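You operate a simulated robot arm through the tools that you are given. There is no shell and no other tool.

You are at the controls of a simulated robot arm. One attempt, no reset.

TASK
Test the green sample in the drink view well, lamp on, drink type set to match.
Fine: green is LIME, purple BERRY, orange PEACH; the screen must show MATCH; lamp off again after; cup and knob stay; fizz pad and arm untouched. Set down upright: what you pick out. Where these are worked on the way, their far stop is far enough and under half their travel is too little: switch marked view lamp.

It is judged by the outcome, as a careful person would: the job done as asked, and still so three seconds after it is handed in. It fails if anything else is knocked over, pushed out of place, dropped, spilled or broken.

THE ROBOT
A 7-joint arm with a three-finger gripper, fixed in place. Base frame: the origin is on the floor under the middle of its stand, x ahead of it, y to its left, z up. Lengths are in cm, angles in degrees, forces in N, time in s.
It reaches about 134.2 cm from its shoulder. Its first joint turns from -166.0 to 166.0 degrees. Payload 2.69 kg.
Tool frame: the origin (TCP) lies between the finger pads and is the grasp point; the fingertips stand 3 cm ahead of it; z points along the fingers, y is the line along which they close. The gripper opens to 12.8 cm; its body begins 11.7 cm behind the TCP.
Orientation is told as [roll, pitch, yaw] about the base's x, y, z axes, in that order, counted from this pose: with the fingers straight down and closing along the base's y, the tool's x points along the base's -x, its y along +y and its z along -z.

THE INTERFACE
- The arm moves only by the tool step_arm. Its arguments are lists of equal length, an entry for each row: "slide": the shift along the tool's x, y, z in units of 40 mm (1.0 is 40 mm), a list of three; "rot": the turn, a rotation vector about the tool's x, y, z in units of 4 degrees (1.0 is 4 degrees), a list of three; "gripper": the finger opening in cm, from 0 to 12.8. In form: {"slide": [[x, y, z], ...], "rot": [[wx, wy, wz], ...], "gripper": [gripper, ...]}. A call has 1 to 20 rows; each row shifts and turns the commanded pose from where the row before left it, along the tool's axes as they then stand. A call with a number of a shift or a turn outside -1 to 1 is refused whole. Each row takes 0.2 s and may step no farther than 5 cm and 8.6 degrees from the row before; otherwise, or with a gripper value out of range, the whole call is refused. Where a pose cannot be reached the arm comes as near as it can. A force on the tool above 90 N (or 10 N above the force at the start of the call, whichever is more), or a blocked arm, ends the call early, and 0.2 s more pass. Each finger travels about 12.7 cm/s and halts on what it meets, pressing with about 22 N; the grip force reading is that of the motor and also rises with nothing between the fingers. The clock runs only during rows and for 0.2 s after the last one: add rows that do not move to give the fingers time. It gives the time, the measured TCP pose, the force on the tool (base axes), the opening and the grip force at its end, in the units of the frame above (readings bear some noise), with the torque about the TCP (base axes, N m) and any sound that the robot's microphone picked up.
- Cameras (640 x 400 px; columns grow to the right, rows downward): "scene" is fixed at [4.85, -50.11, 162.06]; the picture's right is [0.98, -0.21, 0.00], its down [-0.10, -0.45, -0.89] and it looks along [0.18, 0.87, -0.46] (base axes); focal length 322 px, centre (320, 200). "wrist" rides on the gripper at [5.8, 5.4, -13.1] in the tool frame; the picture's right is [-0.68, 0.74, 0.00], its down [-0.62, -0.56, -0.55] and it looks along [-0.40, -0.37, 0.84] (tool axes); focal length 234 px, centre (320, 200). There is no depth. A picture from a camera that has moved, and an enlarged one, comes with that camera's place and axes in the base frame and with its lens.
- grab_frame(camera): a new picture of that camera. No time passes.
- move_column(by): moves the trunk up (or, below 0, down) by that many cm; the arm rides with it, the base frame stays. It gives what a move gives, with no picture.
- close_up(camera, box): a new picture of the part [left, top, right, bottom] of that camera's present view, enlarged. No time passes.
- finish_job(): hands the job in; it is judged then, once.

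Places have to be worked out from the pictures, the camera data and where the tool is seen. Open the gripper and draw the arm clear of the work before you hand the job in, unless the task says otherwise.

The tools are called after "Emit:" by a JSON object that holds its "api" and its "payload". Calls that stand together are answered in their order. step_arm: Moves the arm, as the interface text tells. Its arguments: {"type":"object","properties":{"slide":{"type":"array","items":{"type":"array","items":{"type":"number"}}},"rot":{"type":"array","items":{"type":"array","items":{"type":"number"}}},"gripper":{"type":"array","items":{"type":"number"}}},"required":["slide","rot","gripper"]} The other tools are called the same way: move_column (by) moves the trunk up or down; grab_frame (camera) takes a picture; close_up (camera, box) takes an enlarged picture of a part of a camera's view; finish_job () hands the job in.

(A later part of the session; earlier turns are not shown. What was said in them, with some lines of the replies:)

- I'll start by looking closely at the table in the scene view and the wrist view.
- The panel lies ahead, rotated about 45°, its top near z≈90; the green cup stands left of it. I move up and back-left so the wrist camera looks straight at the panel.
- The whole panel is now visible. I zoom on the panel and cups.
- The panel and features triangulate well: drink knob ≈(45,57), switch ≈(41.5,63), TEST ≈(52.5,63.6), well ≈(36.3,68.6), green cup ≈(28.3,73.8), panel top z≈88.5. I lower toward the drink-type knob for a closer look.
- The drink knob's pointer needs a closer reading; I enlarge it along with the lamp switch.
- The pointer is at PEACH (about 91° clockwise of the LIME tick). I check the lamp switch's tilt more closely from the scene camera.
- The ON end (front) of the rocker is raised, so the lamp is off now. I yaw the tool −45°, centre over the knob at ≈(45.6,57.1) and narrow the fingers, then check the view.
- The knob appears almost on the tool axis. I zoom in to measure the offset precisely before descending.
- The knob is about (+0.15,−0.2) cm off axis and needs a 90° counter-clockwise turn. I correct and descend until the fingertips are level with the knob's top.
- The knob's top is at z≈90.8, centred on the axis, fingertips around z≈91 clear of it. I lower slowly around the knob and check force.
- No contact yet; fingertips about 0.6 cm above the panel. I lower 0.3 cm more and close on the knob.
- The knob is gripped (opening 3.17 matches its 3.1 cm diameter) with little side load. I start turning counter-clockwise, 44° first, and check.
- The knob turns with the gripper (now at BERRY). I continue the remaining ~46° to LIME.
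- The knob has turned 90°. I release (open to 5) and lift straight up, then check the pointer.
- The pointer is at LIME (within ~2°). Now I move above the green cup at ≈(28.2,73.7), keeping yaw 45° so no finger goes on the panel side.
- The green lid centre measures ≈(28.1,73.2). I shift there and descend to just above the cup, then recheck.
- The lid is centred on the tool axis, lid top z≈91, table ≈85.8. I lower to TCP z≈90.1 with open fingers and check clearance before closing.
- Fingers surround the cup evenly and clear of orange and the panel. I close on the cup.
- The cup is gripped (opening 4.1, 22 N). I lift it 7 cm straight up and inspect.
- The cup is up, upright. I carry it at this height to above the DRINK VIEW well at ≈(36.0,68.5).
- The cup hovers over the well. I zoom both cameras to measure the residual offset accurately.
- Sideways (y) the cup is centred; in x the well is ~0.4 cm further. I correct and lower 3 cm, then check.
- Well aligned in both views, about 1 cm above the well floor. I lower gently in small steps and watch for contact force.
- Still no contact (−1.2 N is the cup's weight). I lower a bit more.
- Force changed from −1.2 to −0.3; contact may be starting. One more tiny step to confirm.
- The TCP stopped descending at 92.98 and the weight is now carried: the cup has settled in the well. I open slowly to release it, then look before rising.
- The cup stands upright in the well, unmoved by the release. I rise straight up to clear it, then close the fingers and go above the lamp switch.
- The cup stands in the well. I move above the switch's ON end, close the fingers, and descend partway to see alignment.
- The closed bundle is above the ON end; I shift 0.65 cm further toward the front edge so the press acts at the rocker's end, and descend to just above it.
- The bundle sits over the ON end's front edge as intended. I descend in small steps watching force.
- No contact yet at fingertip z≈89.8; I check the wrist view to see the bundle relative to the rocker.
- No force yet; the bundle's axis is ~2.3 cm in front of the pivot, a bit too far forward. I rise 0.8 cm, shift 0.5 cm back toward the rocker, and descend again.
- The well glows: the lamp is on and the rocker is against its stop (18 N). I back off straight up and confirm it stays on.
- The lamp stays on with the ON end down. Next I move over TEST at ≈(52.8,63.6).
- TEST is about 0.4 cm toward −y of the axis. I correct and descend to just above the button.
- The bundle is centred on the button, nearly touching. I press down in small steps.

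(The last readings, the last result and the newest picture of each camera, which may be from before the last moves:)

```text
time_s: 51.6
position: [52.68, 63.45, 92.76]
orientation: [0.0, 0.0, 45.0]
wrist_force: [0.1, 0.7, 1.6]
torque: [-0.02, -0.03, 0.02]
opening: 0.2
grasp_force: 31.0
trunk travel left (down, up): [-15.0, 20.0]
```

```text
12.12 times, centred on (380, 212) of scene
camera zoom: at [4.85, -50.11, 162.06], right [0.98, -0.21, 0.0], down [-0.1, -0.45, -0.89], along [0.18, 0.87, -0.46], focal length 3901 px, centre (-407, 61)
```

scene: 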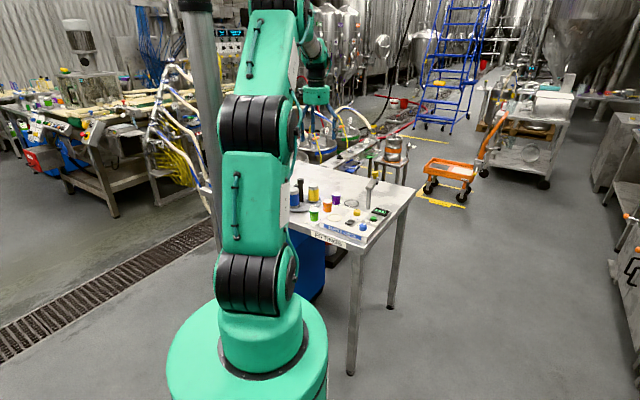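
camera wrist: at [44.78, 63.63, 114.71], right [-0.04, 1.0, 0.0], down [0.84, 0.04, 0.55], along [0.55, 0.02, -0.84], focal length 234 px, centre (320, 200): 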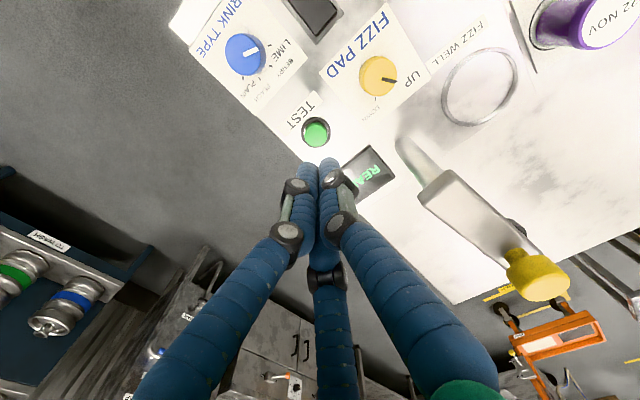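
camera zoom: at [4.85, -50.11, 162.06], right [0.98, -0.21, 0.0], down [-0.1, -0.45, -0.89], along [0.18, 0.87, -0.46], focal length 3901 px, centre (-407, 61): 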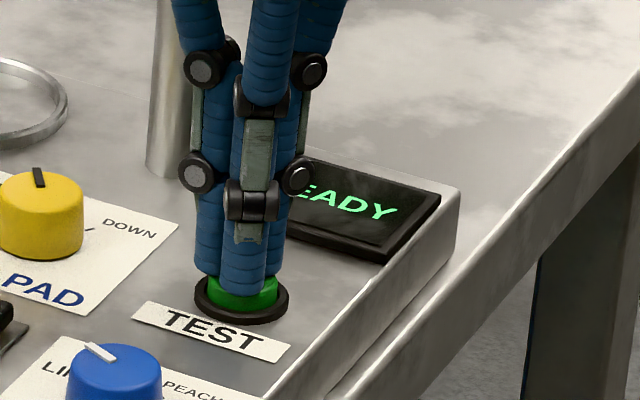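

The button is moving with light spring force (1.6 N). I press a bit deeper.

Emit:
{"api": "step_arm", "payload": {"slide": [[0, 0, 0.05], [0, 0, 0.03], [0, 0, 0]], "rot": [[0, 0, 0], [0, 0, 0], [0, 0, 0]], "gripper": [0, 0, 0]}}

Emit:
{"api": "close_up", "payload": {"camera": "scene", "box": [356, 195, 404, 228]}}

```text
time_s: 52.4
position: [52.8, 63.31, 92.47]
orientation: [-0.1, 0.0, 45.0]
wrist_force: [0.8, 0.9, 4.2]
torque: [0.07, -0.04, 0.03]
opening: 0.6
grasp_force: 31.1
trunk travel left (down, up): [-15.0, 20.0]
heard: click
```

```text
12.12 times, centred on (380, 212) of scene
camera zoom: at [4.85, -50.11, 162.06], right [0.98, -0.21, 0.0], down [-0.1, -0.45, -0.89], along [0.18, 0.87, -0.46], focal length 3901 px, centre (-407, 61)
```

zoom: 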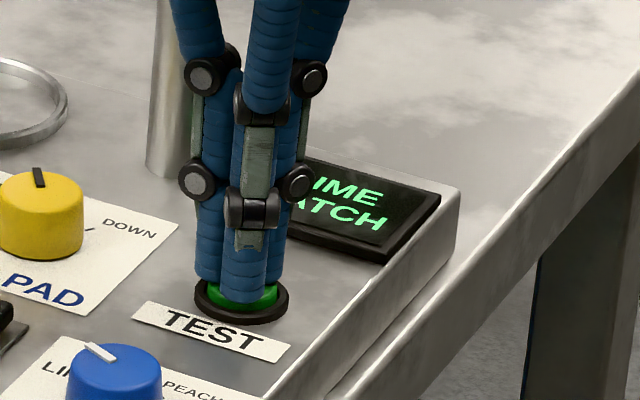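

A click was heard and the screen shows "LIME MATCH". I rise off the button and confirm the screen.

Emit:
{"api": "step_arm", "payload": {"slide": [[0, 0, -0.1], [0, 0, -0.3], [0, 0, -0.5], [0, 0, -0.7], [0, 0, -0.7], [0, 0, 0]], "rot": [[0, 0, 0], [0, 0, 0], [0, 0, 0], [0, 0, 0], [0, 0, 0], [0, 0, 0]], "gripper": [0, 0, 0, 0, 0, 0]}}

Emit:
{"api": "close_up", "payload": {"camera": "scene", "box": [325, 190, 405, 240]}}

```text
time_s: 53.8
position: [52.75, 63.19, 101.69]
orientation: [0.1, 0.0, 44.9]
wrist_force: [-0.1, -0.1, 0.2]
torque: [0.01, 0.02, 0.03]
opening: 0.21
grasp_force: 31.2
trunk travel left (down, up): [-15.0, 20.0]
```

```text
8.00 times, centred on (365, 215) of scene
camera zoom: at [4.85, -50.11, 162.06], right [0.98, -0.21, 0.0], down [-0.1, -0.45, -0.89], along [0.18, 0.87, -0.46], focal length 2575 px, centre (-40, 80)
```

zoom: 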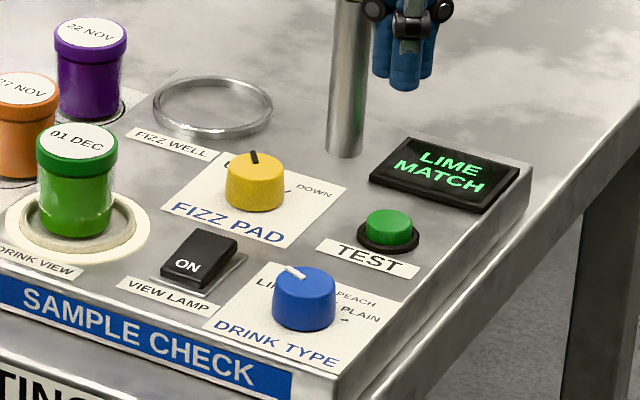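

"LIME MATCH" is shown. Now I go above the rear (OFF) end of the lamp switch at ≈(42.8,64).

Emit:
{"api": "step_arm", "payload": {"slide": [[0.325, 0.378, 0], [0.325, 0.378, 0], [0.325, 0.378, 0], [0.325, 0.378, 0], [0.325, 0.378, 0], [0, 0, 0], [0, 0, 0]], "rot": [[0, 0, 0], [0, 0, 0], [0, 0, 0], [0, 0, 0], [0, 0, 0], [0, 0, 0], [0, 0, 0]], "gripper": [0, 0, 0, 0, 0, 0, 0]}}

Emit:
{"api": "grab_frame", "payload": {"camera": "wrist"}}

Emit:
{"api": "close_up", "payload": {"camera": "wrist", "box": [260, 80, 380, 180]}}

Emit:
{"api": "close_up", "payload": {"camera": "scene", "box": [325, 180, 405, 240]}}

```text
time_s: 55.4
position: [42.87, 63.97, 101.47]
orientation: [0.0, 0.0, 45.0]
wrist_force: [0.2, -0.3, 0.3]
torque: [0.04, -0.01, 0.0]
opening: 0.2
grasp_force: 31.6
trunk travel left (down, up): [-15.0, 20.0]
```

```text
taken
camera wrist: at [34.99, 63.85, 114.58], right [-0.04, 1.0, 0.0], down [0.84, 0.04, 0.55], along [0.55, 0.02, -0.84], focal length 234 px, centre (320, 200)
```

wrist: 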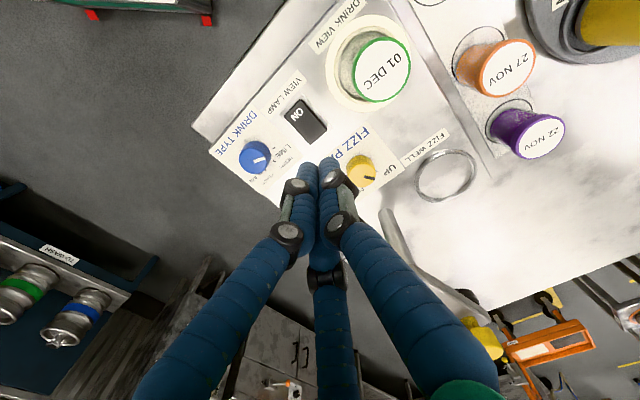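

```text
4.00 times, centred on (320, 130) of wrist
camera zoom: at [34.99, 63.85, 114.58], right [-0.04, 1.0, 0.0], down [0.84, 0.04, 0.55], along [0.55, 0.02, -0.84], focal length 937 px, centre (320, 480)
```

zoom: 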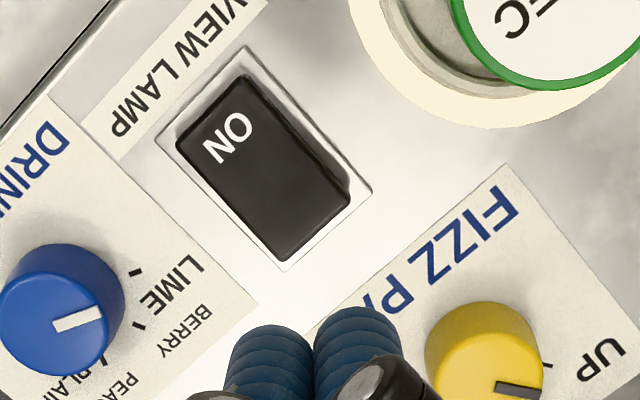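

```text
6.67 times, centred on (365, 210) of scene
camera zoom: at [4.85, -50.11, 162.06], right [0.98, -0.21, 0.0], down [-0.1, -0.45, -0.89], along [0.18, 0.87, -0.46], focal length 2146 px, centre (20, 133)
```

zoom: 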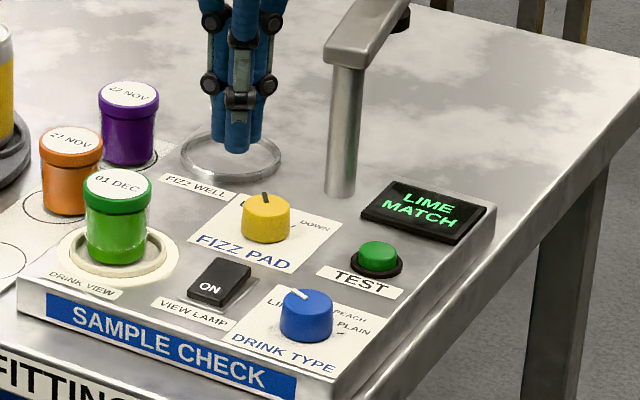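

The axis is right over the rocker's rear edge, centred sideways. I descend to just above it.

Emit:
{"api": "step_arm", "payload": {"slide": [[0, 0, 0.4], [0, 0, 0.5], [0, 0, 0.5], [0, 0, 0.3], [0, 0, 0.15], [0, 0, 0]], "rot": [[0, 0, 0], [0, 0, 0], [0, 0, 0], [0, 0, 0], [0, 0, 0], [0, 0, 0]], "gripper": [0, 0, 0, 0, 0, 0]}}

Emit:
{"api": "close_up", "payload": {"camera": "scene", "box": [328, 205, 368, 232]}}

Emit:
{"api": "close_up", "payload": {"camera": "wrist", "box": [260, 100, 380, 200]}}

```text
time_s: 56.8
position: [42.83, 64.01, 94.16]
orientation: [-0.1, 0.0, 45.0]
wrist_force: [-0.4, -0.1, 0.0]
torque: [-0.01, 0.03, 0.01]
opening: 0.24
grasp_force: 31.1
trunk travel left (down, up): [-15.0, 20.0]
```

```text
14.81 times, centred on (348, 218) of scene
camera zoom: at [4.85, -50.11, 162.06], right [0.98, -0.21, 0.0], down [-0.1, -0.45, -0.89], along [0.18, 0.87, -0.46], focal length 4768 px, centre (-95, -74)
```

zoom: 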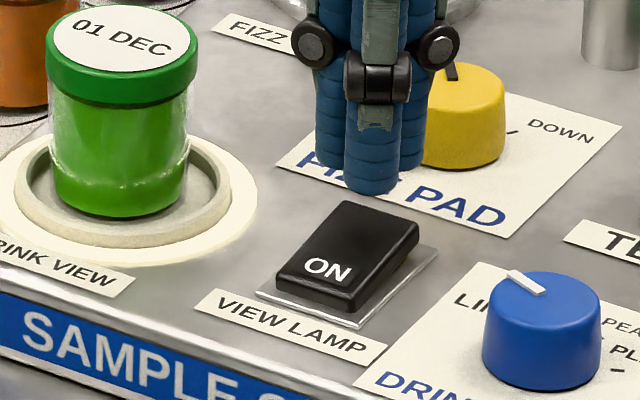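

```text
4.00 times, centred on (320, 150) of wrist
camera zoom: at [34.86, 63.88, 107.28], right [-0.04, 1.0, 0.0], down [0.84, 0.04, 0.55], along [0.55, 0.02, -0.84], focal length 937 px, centre (320, 400)
```

zoom: 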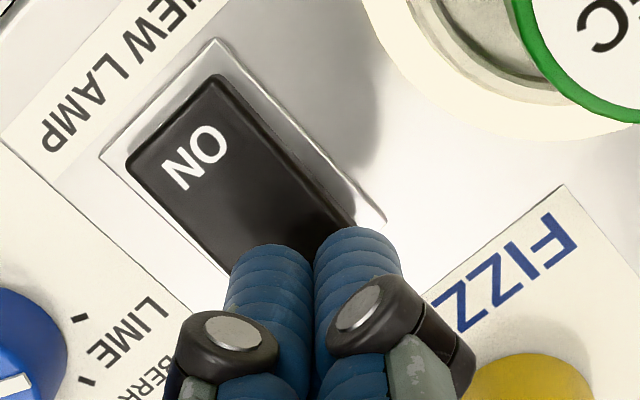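

Emit:
{"api": "step_arm", "payload": {"slide": [[0, 0, 0.1], [0, 0, 0.08], [0, 0, 0.05], [0, 0, 0]], "rot": [[0, 0, 0], [0, 0, 0], [0, 0, 0], [0, 0, 0]], "gripper": [0, 0, 0, 0]}}

Emit:
{"api": "close_up", "payload": {"camera": "scene", "box": [328, 205, 368, 232]}}

```text
time_s: 57.8
position: [42.87, 64.17, 93.45]
orientation: [0.0, 0.0, 45.1]
wrist_force: [-0.1, -0.2, 0.5]
torque: [-0.02, -0.03, 0.0]
opening: 0.23
grasp_force: 32.0
trunk travel left (down, up): [-15.0, 20.0]
```

```text
14.81 times, centred on (348, 218) of scene
camera zoom: at [4.85, -50.11, 162.06], right [0.98, -0.21, 0.0], down [-0.1, -0.45, -0.89], along [0.18, 0.87, -0.46], focal length 4768 px, centre (-95, -74)
```

zoom: 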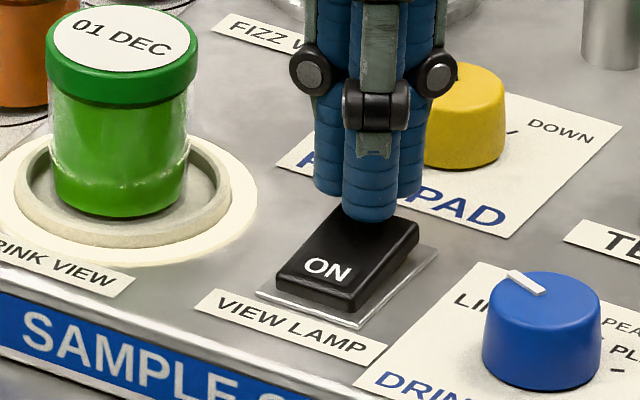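

Emit:
{"api": "step_arm", "payload": {"slide": [[0, 0, 0.05], [0, 0, 0.05], [0, 0, 0]], "rot": [[0, 0, 0], [0, 0, 0], [0, 0, 0]], "gripper": [0, 0, 0]}}

Emit:
{"api": "close_up", "payload": {"camera": "scene", "box": [328, 205, 368, 232]}}

```text
time_s: 58.6
position: [42.75, 64.06, 93.03]
orientation: [0.0, 0.0, 45.0]
wrist_force: [0.1, 0.4, 0.6]
torque: [0.02, 0.0, 0.0]
opening: 0.21
grasp_force: 31.0
trunk travel left (down, up): [-15.0, 20.0]
```

```text
14.81 times, centred on (348, 218) of scene
camera zoom: at [4.85, -50.11, 162.06], right [0.98, -0.21, 0.0], down [-0.1, -0.45, -0.89], along [0.18, 0.87, -0.46], focal length 4768 px, centre (-95, -74)
```

zoom: 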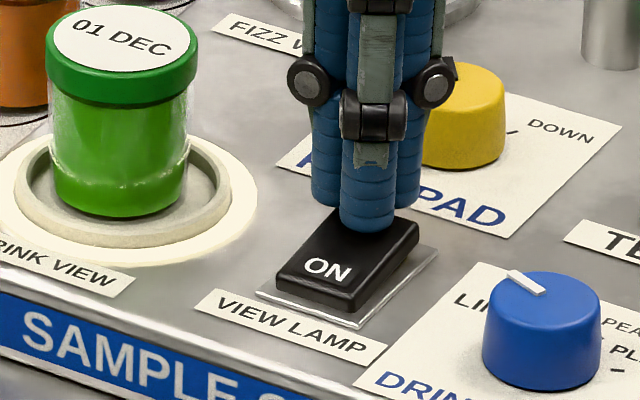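

Emit:
{"api": "step_arm", "payload": {"slide": [[0, 0, 0.05], [0, 0, 0.05], [0, 0, 0]], "rot": [[0, 0, 0], [0, 0, 0], [0, 0, 0]], "gripper": [0, 0, 0]}}

Emit:
{"api": "close_up", "payload": {"camera": "scene", "box": [328, 205, 368, 232]}}

```text
time_s: 59.4
position: [42.84, 64.22, 92.71]
orientation: [0.0, -0.1, 45.0]
wrist_force: [1.9, -3.3, 9.8]
torque: [-0.2, 0.07, 0.04]
opening: 0.21
grasp_force: 31.0
trunk travel left (down, up): [-15.0, 20.0]
```

```text
14.81 times, centred on (348, 218) of scene
camera zoom: at [4.85, -50.11, 162.06], right [0.98, -0.21, 0.0], down [-0.1, -0.45, -0.89], along [0.18, 0.87, -0.46], focal length 4768 px, centre (-95, -74)
```

zoom: 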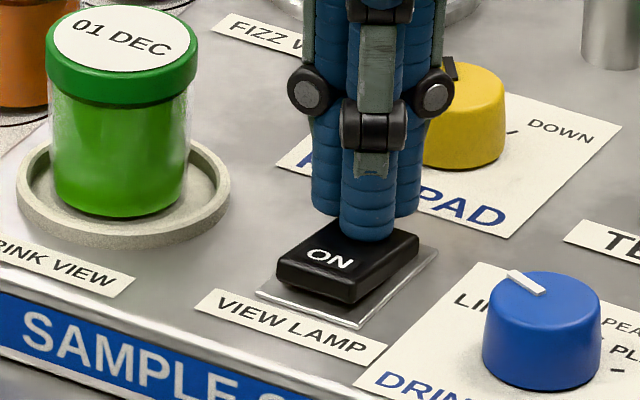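

The glow is gone and the rocker has tipped back to OFF (9.8 N, at its stop). I rise and check everything.

Emit:
{"api": "step_arm", "payload": {"slide": [[0, 0, -0.1], [0, 0, -0.3], [0, 0, -0.6], [0, 0, -0.8], [0, 0, -0.8], [0, 0, -0.8], [0, 0, 0]], "rot": [[0, 0, 0], [0, 0, 0], [0, 0, 0], [0, 0, 0], [0, 0, 0], [0, 0, 0], [0, 0, 0]], "gripper": [0, 0, 0, 0, 0, 0, 0]}}

Emit:
{"api": "close_up", "payload": {"camera": "scene", "box": [325, 195, 397, 240]}}

Emit:
{"api": "grab_frame", "payload": {"camera": "wrist"}}

```text
time_s: 61.0
position: [42.74, 64.1, 106.1]
orientation: [0.0, -0.1, 45.0]
wrist_force: [0.1, -0.4, 0.4]
torque: [0.05, -0.04, -0.02]
opening: 0.22
grasp_force: 31.0
trunk travel left (down, up): [-15.0, 20.0]
```

```text
8.89 times, centred on (361, 218) of scene
camera zoom: at [4.85, -50.11, 162.06], right [0.98, -0.21, 0.0], down [-0.1, -0.45, -0.89], along [0.18, 0.87, -0.46], focal length 2861 px, centre (-44, 44)
```

zoom: 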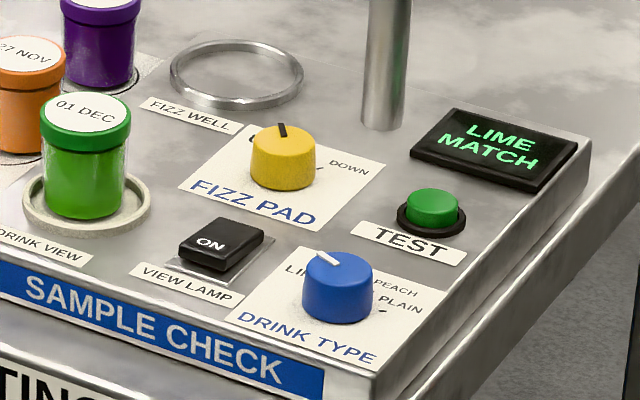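

```text
taken
camera wrist: at [34.63, 63.83, 119.18], right [-0.04, 1.0, 0.0], down [0.84, 0.04, 0.55], along [0.55, 0.02, -0.84], focal length 234 px, centre (320, 200)
```

wrist: 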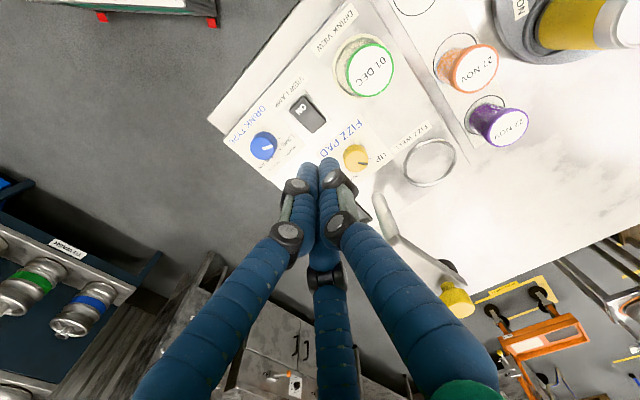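

Lamp off, LIME MATCH still shown, cup and knob in place, fizz pad and arm unchanged. I open the gripper and draw the arm up and back from the table.

Emit:
{"api": "step_arm", "payload": {"slide": [[0, 0, -0.8], [0, 0, -0.8], [0, 0, -0.8], [0, 0, -0.8], [0.6, -0.4, -0.3], [0.6, -0.4, -0.3], [0.6, -0.4, -0.2], [0.6, -0.4, 0], [0, 0, 0], [0, 0, 0]], "rot": [[0, 0, 0], [0, 0, 0], [0, 0, 0], [0, 0, 0], [0, 0, 0], [0, 0, 0], [0, 0, 0], [0, 0, 0], [0, 0, 0], [0, 0, 0]], "gripper": [0, 0, 0, 2, 4, 6, 8, 10, 12, 12.5]}}

Emit:
{"api": "grab_frame", "payload": {"camera": "scene"}}

Emit:
{"api": "close_up", "payload": {"camera": "scene", "box": [285, 160, 413, 250]}}

```text
time_s: 63.2
position: [40.68, 52.85, 121.93]
orientation: [0.0, 0.0, 45.0]
wrist_force: [-0.2, 0.1, -0.2]
torque: [-0.05, 0.01, -0.01]
opening: 12.53
grasp_force: 0.0
trunk travel left (down, up): [-15.0, 20.0]
```

```text
taken
```

scene: 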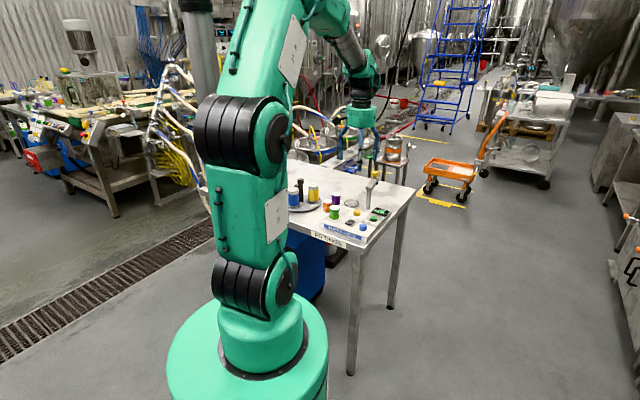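

```text
4.44 times, centred on (349, 205) of scene
camera zoom: at [4.85, -50.11, 162.06], right [0.98, -0.21, 0.0], down [-0.1, -0.45, -0.89], along [0.18, 0.87, -0.46], focal length 1430 px, centre (191, 178)
```

zoom: 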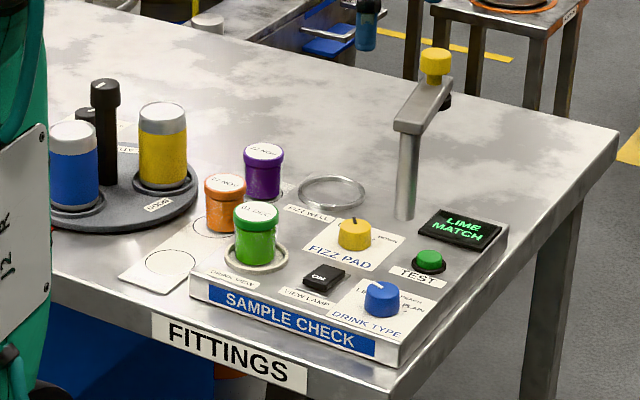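

The cup is upright in the well, the knob is on LIME, the screen reads LIME MATCH and the lamp is off. Everything else is where it was, and the arm is clear with the gripper open, so I hand the job in.

Emit:
{"api": "finish_job", "payload": {}}

```text
The job is handed in.
```

The green sample tested as a match: with the lamp on and the drink type set to LIME, pressing TEST brought up "LIME MATCH" on the screen.

How I left things, from the last pictures before handing in:
- **Cup:** standing upright in the DRINK VIEW well.
- **Drink type knob:** turned from PEACH to LIME and left there. The pointer sits within about 2–3 degrees of the LIME tick.
- **View lamp:** pressed on against its stop before the test, then pressed off again after. The glow is gone and the switch is tipped back to off.
- **Fizz pad and arm:** not touched, and both look unchanged.
- **Everything else:** the other cups and items on the table look undisturbed. The gripper is open and the arm is drawn back clear of the table.
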